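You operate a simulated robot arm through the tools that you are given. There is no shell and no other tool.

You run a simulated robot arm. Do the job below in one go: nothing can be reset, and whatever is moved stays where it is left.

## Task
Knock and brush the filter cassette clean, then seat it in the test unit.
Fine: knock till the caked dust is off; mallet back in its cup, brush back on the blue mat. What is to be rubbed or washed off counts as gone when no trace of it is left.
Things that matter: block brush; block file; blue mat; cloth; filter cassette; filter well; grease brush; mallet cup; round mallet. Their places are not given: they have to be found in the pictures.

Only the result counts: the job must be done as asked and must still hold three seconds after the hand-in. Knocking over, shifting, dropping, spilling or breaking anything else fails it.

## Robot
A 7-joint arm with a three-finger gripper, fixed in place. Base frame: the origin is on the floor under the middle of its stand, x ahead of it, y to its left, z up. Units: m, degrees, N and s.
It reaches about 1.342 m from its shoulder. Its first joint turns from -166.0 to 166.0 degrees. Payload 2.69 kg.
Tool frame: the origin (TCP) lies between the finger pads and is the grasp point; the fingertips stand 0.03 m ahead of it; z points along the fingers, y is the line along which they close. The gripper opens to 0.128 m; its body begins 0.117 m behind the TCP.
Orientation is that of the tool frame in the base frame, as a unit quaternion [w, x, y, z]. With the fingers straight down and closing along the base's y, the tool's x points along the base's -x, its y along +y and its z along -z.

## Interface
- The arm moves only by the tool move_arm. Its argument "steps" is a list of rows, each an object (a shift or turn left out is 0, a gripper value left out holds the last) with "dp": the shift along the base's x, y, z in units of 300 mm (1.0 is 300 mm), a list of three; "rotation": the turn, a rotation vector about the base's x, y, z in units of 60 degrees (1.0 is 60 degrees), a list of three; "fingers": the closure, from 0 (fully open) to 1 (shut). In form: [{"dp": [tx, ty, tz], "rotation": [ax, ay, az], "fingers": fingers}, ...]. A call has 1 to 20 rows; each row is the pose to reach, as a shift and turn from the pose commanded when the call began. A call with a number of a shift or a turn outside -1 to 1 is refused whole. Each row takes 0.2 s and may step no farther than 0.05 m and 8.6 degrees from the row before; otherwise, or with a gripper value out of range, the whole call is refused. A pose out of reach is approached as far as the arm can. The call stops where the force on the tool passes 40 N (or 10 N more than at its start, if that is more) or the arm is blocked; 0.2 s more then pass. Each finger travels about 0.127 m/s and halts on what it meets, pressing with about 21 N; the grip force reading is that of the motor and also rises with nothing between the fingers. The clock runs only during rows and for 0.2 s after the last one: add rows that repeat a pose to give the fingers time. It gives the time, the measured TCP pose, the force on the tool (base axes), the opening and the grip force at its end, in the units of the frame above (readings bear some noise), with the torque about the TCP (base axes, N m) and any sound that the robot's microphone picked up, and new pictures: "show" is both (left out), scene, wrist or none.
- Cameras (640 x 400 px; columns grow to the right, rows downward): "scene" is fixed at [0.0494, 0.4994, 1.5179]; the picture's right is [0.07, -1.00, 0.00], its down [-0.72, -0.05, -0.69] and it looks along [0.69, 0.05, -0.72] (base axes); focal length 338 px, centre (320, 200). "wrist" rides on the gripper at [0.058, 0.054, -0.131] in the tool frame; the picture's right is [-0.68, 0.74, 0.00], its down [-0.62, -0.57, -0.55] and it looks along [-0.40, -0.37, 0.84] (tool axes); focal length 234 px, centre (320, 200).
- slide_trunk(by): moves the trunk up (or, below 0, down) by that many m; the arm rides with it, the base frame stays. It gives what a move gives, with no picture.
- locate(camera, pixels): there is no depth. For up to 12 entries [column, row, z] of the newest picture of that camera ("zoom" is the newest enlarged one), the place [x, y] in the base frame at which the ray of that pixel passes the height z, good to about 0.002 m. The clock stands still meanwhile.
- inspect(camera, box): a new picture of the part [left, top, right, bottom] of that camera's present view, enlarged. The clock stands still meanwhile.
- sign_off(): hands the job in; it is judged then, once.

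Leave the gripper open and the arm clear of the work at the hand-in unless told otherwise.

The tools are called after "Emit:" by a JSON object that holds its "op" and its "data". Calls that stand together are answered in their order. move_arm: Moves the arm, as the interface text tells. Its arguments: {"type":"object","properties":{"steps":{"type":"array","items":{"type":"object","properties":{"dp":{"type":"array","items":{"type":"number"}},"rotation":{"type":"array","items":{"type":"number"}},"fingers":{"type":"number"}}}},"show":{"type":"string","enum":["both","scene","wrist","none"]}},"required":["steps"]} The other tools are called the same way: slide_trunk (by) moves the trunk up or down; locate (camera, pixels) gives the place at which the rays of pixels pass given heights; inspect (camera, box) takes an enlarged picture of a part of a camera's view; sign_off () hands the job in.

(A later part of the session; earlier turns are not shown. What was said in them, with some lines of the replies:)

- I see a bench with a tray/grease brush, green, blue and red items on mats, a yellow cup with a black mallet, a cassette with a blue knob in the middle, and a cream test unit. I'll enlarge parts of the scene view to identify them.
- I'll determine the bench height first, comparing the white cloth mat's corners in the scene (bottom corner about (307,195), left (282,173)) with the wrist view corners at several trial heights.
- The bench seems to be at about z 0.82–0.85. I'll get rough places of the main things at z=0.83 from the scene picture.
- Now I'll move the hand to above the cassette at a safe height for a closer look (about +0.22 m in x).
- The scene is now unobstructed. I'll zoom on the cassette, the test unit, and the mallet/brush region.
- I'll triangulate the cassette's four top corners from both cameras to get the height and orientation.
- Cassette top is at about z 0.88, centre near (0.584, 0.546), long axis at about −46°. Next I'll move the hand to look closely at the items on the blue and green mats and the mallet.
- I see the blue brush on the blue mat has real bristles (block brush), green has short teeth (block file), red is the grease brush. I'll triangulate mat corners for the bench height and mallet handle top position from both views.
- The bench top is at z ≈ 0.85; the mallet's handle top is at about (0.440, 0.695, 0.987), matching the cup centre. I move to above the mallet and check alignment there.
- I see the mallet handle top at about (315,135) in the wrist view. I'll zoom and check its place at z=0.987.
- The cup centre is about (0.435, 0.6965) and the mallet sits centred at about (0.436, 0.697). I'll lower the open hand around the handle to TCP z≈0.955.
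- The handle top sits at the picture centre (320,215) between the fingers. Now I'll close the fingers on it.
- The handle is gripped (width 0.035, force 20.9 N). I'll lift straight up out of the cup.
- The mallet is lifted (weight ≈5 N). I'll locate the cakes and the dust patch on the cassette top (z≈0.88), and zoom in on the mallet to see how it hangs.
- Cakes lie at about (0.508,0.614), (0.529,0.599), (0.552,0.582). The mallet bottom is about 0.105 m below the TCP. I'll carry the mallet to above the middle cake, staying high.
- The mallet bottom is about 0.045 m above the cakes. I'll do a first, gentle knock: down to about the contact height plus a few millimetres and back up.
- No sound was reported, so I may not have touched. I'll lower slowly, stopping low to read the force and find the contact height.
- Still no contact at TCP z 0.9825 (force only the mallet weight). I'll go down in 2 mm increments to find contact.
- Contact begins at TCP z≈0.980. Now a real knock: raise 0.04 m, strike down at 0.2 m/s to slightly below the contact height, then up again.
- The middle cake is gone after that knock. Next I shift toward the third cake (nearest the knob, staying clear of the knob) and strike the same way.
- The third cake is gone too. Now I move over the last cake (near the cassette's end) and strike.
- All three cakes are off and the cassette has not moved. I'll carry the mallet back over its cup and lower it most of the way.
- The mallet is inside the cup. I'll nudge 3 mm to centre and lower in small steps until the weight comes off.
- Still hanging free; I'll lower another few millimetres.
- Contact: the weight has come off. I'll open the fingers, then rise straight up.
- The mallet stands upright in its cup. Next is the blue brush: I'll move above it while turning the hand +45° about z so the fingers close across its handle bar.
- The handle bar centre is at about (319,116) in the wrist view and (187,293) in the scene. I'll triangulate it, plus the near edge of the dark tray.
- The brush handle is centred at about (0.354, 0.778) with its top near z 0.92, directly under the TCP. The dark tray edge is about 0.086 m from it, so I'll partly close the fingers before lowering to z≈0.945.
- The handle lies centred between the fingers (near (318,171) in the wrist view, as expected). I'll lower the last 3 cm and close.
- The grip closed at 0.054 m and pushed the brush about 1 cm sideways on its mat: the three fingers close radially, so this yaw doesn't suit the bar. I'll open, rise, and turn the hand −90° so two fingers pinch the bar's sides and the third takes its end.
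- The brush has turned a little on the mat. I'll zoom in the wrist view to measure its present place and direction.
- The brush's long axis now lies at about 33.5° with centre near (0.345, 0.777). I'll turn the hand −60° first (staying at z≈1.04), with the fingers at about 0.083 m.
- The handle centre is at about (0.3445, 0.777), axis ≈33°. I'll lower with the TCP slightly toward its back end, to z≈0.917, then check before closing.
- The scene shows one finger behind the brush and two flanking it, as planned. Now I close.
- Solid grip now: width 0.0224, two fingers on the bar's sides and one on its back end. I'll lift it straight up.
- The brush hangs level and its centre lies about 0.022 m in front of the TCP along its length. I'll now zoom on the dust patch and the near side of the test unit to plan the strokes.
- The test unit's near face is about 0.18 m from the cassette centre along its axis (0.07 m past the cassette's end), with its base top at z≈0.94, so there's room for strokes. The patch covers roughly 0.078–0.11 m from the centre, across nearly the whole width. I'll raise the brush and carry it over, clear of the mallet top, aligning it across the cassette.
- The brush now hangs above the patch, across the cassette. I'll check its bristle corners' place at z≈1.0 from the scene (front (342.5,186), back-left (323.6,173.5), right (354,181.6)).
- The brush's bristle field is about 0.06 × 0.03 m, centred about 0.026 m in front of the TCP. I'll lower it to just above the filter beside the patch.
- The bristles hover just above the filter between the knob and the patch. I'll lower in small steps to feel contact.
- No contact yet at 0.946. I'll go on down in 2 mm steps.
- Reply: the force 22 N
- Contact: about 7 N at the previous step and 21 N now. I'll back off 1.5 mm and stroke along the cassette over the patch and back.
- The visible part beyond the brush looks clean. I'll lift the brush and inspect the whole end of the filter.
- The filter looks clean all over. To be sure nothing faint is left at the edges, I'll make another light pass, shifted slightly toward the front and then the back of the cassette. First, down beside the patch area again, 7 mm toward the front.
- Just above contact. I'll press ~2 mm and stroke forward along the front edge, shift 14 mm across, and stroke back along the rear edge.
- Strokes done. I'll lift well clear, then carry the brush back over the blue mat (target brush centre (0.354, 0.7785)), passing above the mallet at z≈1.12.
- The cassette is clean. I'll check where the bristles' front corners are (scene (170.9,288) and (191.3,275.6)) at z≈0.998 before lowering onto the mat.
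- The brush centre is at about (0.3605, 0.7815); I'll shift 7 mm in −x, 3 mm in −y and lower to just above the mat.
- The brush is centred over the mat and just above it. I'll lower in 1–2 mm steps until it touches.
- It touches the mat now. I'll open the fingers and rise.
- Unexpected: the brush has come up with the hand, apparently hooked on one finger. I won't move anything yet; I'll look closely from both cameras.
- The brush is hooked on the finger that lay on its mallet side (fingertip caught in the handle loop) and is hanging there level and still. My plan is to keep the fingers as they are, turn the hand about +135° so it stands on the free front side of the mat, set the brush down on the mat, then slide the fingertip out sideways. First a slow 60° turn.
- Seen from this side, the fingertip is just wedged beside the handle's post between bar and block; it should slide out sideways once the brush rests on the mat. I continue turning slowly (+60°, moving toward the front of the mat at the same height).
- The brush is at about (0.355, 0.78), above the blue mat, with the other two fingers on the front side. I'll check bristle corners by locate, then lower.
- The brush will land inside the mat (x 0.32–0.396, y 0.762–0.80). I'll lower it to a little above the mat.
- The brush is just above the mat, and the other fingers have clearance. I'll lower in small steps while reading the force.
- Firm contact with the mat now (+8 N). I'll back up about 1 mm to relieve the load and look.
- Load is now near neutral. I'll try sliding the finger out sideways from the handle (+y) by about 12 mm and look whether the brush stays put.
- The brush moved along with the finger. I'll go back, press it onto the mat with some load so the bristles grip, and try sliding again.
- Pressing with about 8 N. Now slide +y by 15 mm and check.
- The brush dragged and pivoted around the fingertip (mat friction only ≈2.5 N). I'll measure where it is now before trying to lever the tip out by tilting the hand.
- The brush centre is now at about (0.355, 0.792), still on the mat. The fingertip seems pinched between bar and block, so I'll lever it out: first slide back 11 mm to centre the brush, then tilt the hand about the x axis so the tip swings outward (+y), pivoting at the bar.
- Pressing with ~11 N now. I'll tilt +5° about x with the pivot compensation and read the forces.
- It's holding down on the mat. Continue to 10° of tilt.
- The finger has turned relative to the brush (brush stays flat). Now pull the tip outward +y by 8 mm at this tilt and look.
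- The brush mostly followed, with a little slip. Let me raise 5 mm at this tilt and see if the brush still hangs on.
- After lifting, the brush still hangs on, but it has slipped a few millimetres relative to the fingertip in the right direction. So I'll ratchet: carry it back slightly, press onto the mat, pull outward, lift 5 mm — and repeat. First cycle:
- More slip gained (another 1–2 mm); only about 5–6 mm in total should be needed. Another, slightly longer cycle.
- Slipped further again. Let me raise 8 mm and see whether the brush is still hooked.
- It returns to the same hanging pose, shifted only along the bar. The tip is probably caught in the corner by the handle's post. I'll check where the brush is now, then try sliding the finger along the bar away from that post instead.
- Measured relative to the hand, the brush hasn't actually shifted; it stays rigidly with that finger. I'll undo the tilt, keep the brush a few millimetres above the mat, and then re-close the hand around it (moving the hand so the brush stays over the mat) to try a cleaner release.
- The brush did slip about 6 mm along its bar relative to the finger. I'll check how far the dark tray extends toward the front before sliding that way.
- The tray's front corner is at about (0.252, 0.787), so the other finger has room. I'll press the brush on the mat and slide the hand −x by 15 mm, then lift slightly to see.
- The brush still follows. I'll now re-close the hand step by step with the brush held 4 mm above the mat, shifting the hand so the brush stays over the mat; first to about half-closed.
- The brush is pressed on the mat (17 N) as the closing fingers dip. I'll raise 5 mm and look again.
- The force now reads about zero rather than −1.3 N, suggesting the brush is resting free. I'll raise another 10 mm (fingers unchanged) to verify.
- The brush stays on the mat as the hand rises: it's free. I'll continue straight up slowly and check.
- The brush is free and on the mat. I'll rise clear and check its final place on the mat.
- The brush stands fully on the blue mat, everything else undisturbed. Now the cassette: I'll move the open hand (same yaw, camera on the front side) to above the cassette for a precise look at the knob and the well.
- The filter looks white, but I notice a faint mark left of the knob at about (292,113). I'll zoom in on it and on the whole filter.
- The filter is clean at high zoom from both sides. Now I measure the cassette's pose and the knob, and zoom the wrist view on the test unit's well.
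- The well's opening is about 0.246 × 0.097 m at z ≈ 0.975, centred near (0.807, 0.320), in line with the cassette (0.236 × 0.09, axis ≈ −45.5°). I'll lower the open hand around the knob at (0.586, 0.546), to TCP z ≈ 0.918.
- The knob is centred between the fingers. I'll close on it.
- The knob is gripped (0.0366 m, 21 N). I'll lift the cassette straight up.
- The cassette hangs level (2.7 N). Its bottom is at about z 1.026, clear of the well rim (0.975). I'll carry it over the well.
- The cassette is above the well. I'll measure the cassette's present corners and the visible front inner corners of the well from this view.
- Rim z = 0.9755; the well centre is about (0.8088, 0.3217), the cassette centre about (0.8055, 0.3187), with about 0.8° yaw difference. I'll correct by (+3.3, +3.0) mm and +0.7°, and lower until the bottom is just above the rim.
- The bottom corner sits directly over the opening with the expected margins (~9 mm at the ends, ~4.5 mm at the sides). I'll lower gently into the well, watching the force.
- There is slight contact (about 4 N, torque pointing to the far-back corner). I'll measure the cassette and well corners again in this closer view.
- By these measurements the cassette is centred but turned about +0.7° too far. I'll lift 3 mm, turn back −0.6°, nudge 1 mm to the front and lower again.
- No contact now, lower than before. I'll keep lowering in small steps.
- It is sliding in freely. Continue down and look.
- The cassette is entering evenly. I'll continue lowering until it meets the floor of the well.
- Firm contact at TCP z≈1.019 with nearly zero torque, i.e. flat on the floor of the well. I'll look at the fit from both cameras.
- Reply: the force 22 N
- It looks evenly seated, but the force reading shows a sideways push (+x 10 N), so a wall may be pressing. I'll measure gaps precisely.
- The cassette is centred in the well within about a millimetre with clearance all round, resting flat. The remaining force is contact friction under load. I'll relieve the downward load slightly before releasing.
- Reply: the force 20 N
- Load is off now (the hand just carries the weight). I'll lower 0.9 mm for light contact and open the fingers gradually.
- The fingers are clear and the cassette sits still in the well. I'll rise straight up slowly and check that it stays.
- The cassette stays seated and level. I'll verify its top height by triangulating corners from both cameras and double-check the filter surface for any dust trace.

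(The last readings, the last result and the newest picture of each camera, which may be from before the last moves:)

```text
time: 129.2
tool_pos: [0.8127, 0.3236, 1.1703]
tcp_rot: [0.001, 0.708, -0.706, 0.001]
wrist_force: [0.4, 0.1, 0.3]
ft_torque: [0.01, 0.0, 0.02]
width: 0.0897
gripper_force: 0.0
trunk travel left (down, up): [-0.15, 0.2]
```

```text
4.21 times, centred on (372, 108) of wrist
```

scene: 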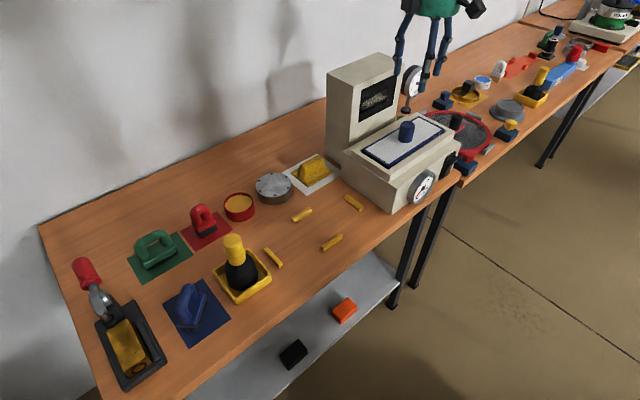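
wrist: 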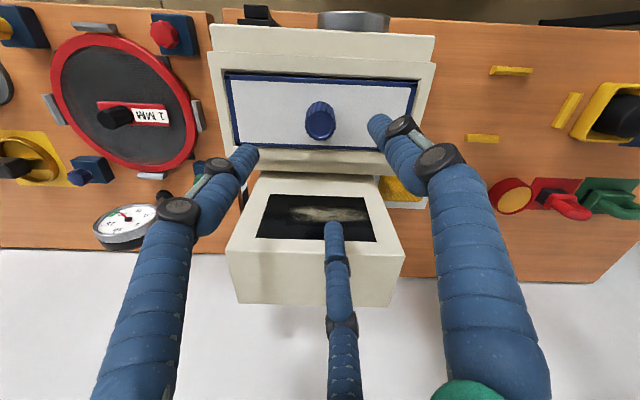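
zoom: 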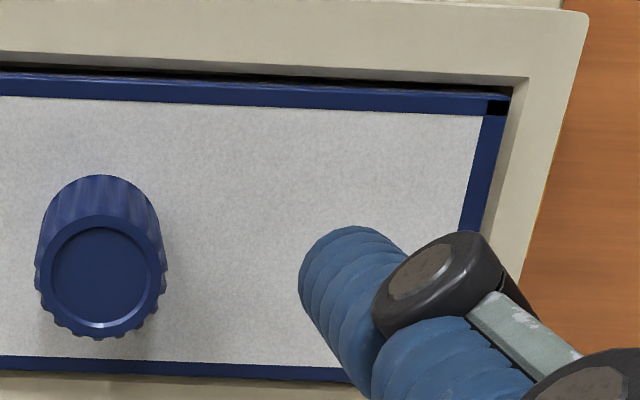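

The cassette top is about 4 mm above the rim, level, and the filter is clean. I'll retreat the arm up and back toward the robot with the gripper open, then check everything once more.

Emit:
{"op": "move_arm", "data": {"steps": [{"dp": [0, 0, 0.1], "fingers": 0.2}, {"dp": [0, 0, 0.2], "fingers": 0.0}, {"dp": [-0.1, 0.02, 0.25]}, {"dp": [-0.22, 0.04, 0.3]}, {"dp": [-0.36, 0.06, 0.3]}, {"dp": [-0.5, 0.08, 0.3]}, {"dp": [-0.64, 0.1, 0.3]}, {"dp": [-0.78, 0.12, 0.3]}, {"dp": [-0.9, 0.14, 0.3]}, {"dp": [-0.9, 0.14, 0.3]}]}}

Emit:
{"op": "inspect", "data": {"camera": "scene", "box": [330, 60, 490, 220]}}

Emit:
{"op": "inspect", "data": {"camera": "scene", "box": [60, 180, 370, 390]}}

```text
time: 131.4
tool_pos: [0.5363, 0.3637, 1.262]
tcp_rot: [-0.001, 0.708, -0.707, -0.001]
wrist_force: [0.3, -0.2, 0.3]
ft_torque: [0.0, -0.04, 0.02]
width: 0.1279
gripper_force: 0.1
trunk travel left (down, up): [-0.15, 0.2]
```

scene: 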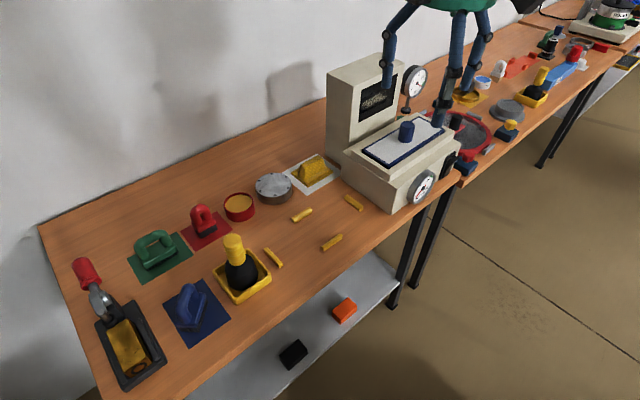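
wrist: 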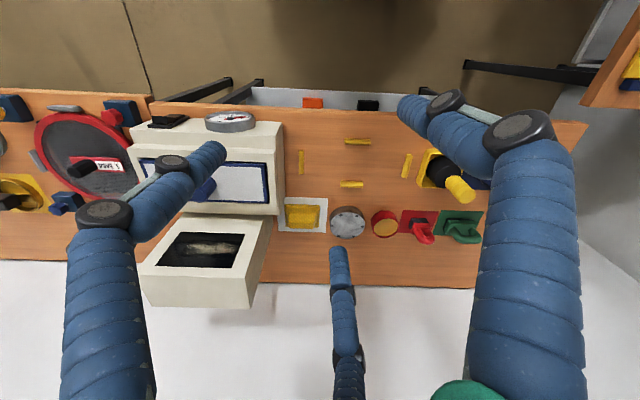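

```text
2.50 times, centred on (410, 140) of scene
```

zoom: 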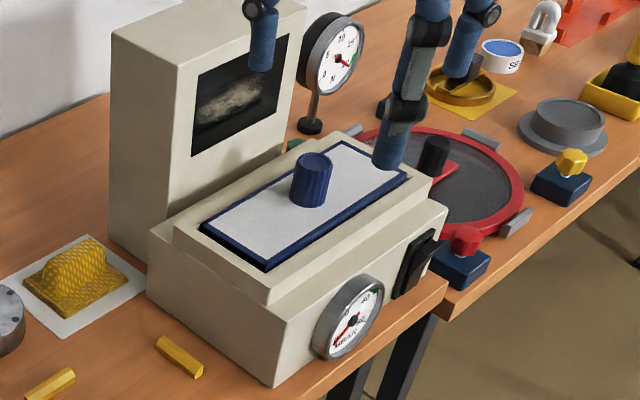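

```text
1.90 times, centred on (215, 285) of scene
```

zoom: 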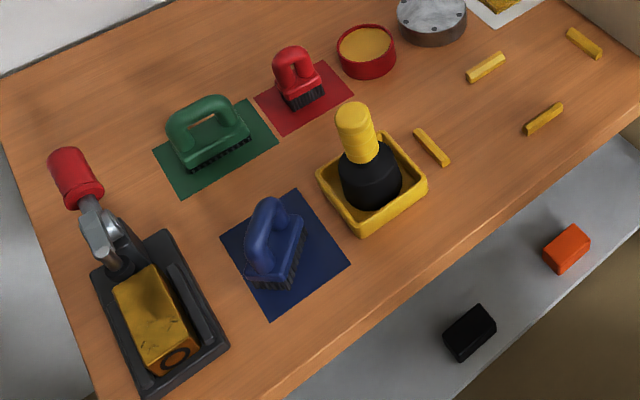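

Everything checks out: the cassette is clean and seated in the well, the mallet stands in its cup, the brush is on the blue mat, other items are undisturbed, and the arm is clear with the gripper open. I hand in the job.

Emit:
{"op": "sign_off", "data": {}}

```text
The job is handed in.
```

The filter cassette is clean and seated in the test unit's well. I've handed the job in, but the tool gave no verdict.

- **Knocking:** three mallet strikes took off the three dust cakes, one each. The mallet is upright in its cup.
- **Brushing:** I made two brush passes over the dusty end. At high zoom from both cameras I see no trace left on the filter.
- **Seating:** the cassette rests flat on the floor of the well. It is centred to within about a millimetre, and its top stands about 4 mm above the rim.
- **Brush:** it stands on the blue mat, but not as I found it. It is turned about 45° and about a centimetre off centre, with one corner close to the mat's edge.

The brush caused some trouble on the way. My first grip pushed it about a centimetre across its mat. When I later put it back and opened the gripper, it stayed caught on one finger and came up with the hand. It took several tries to free it, all while carrying it or working just above the mat, and it did not fall.

Nothing else on the bench looks moved in the final pictures. The gripper is open and the arm is clear of the work.
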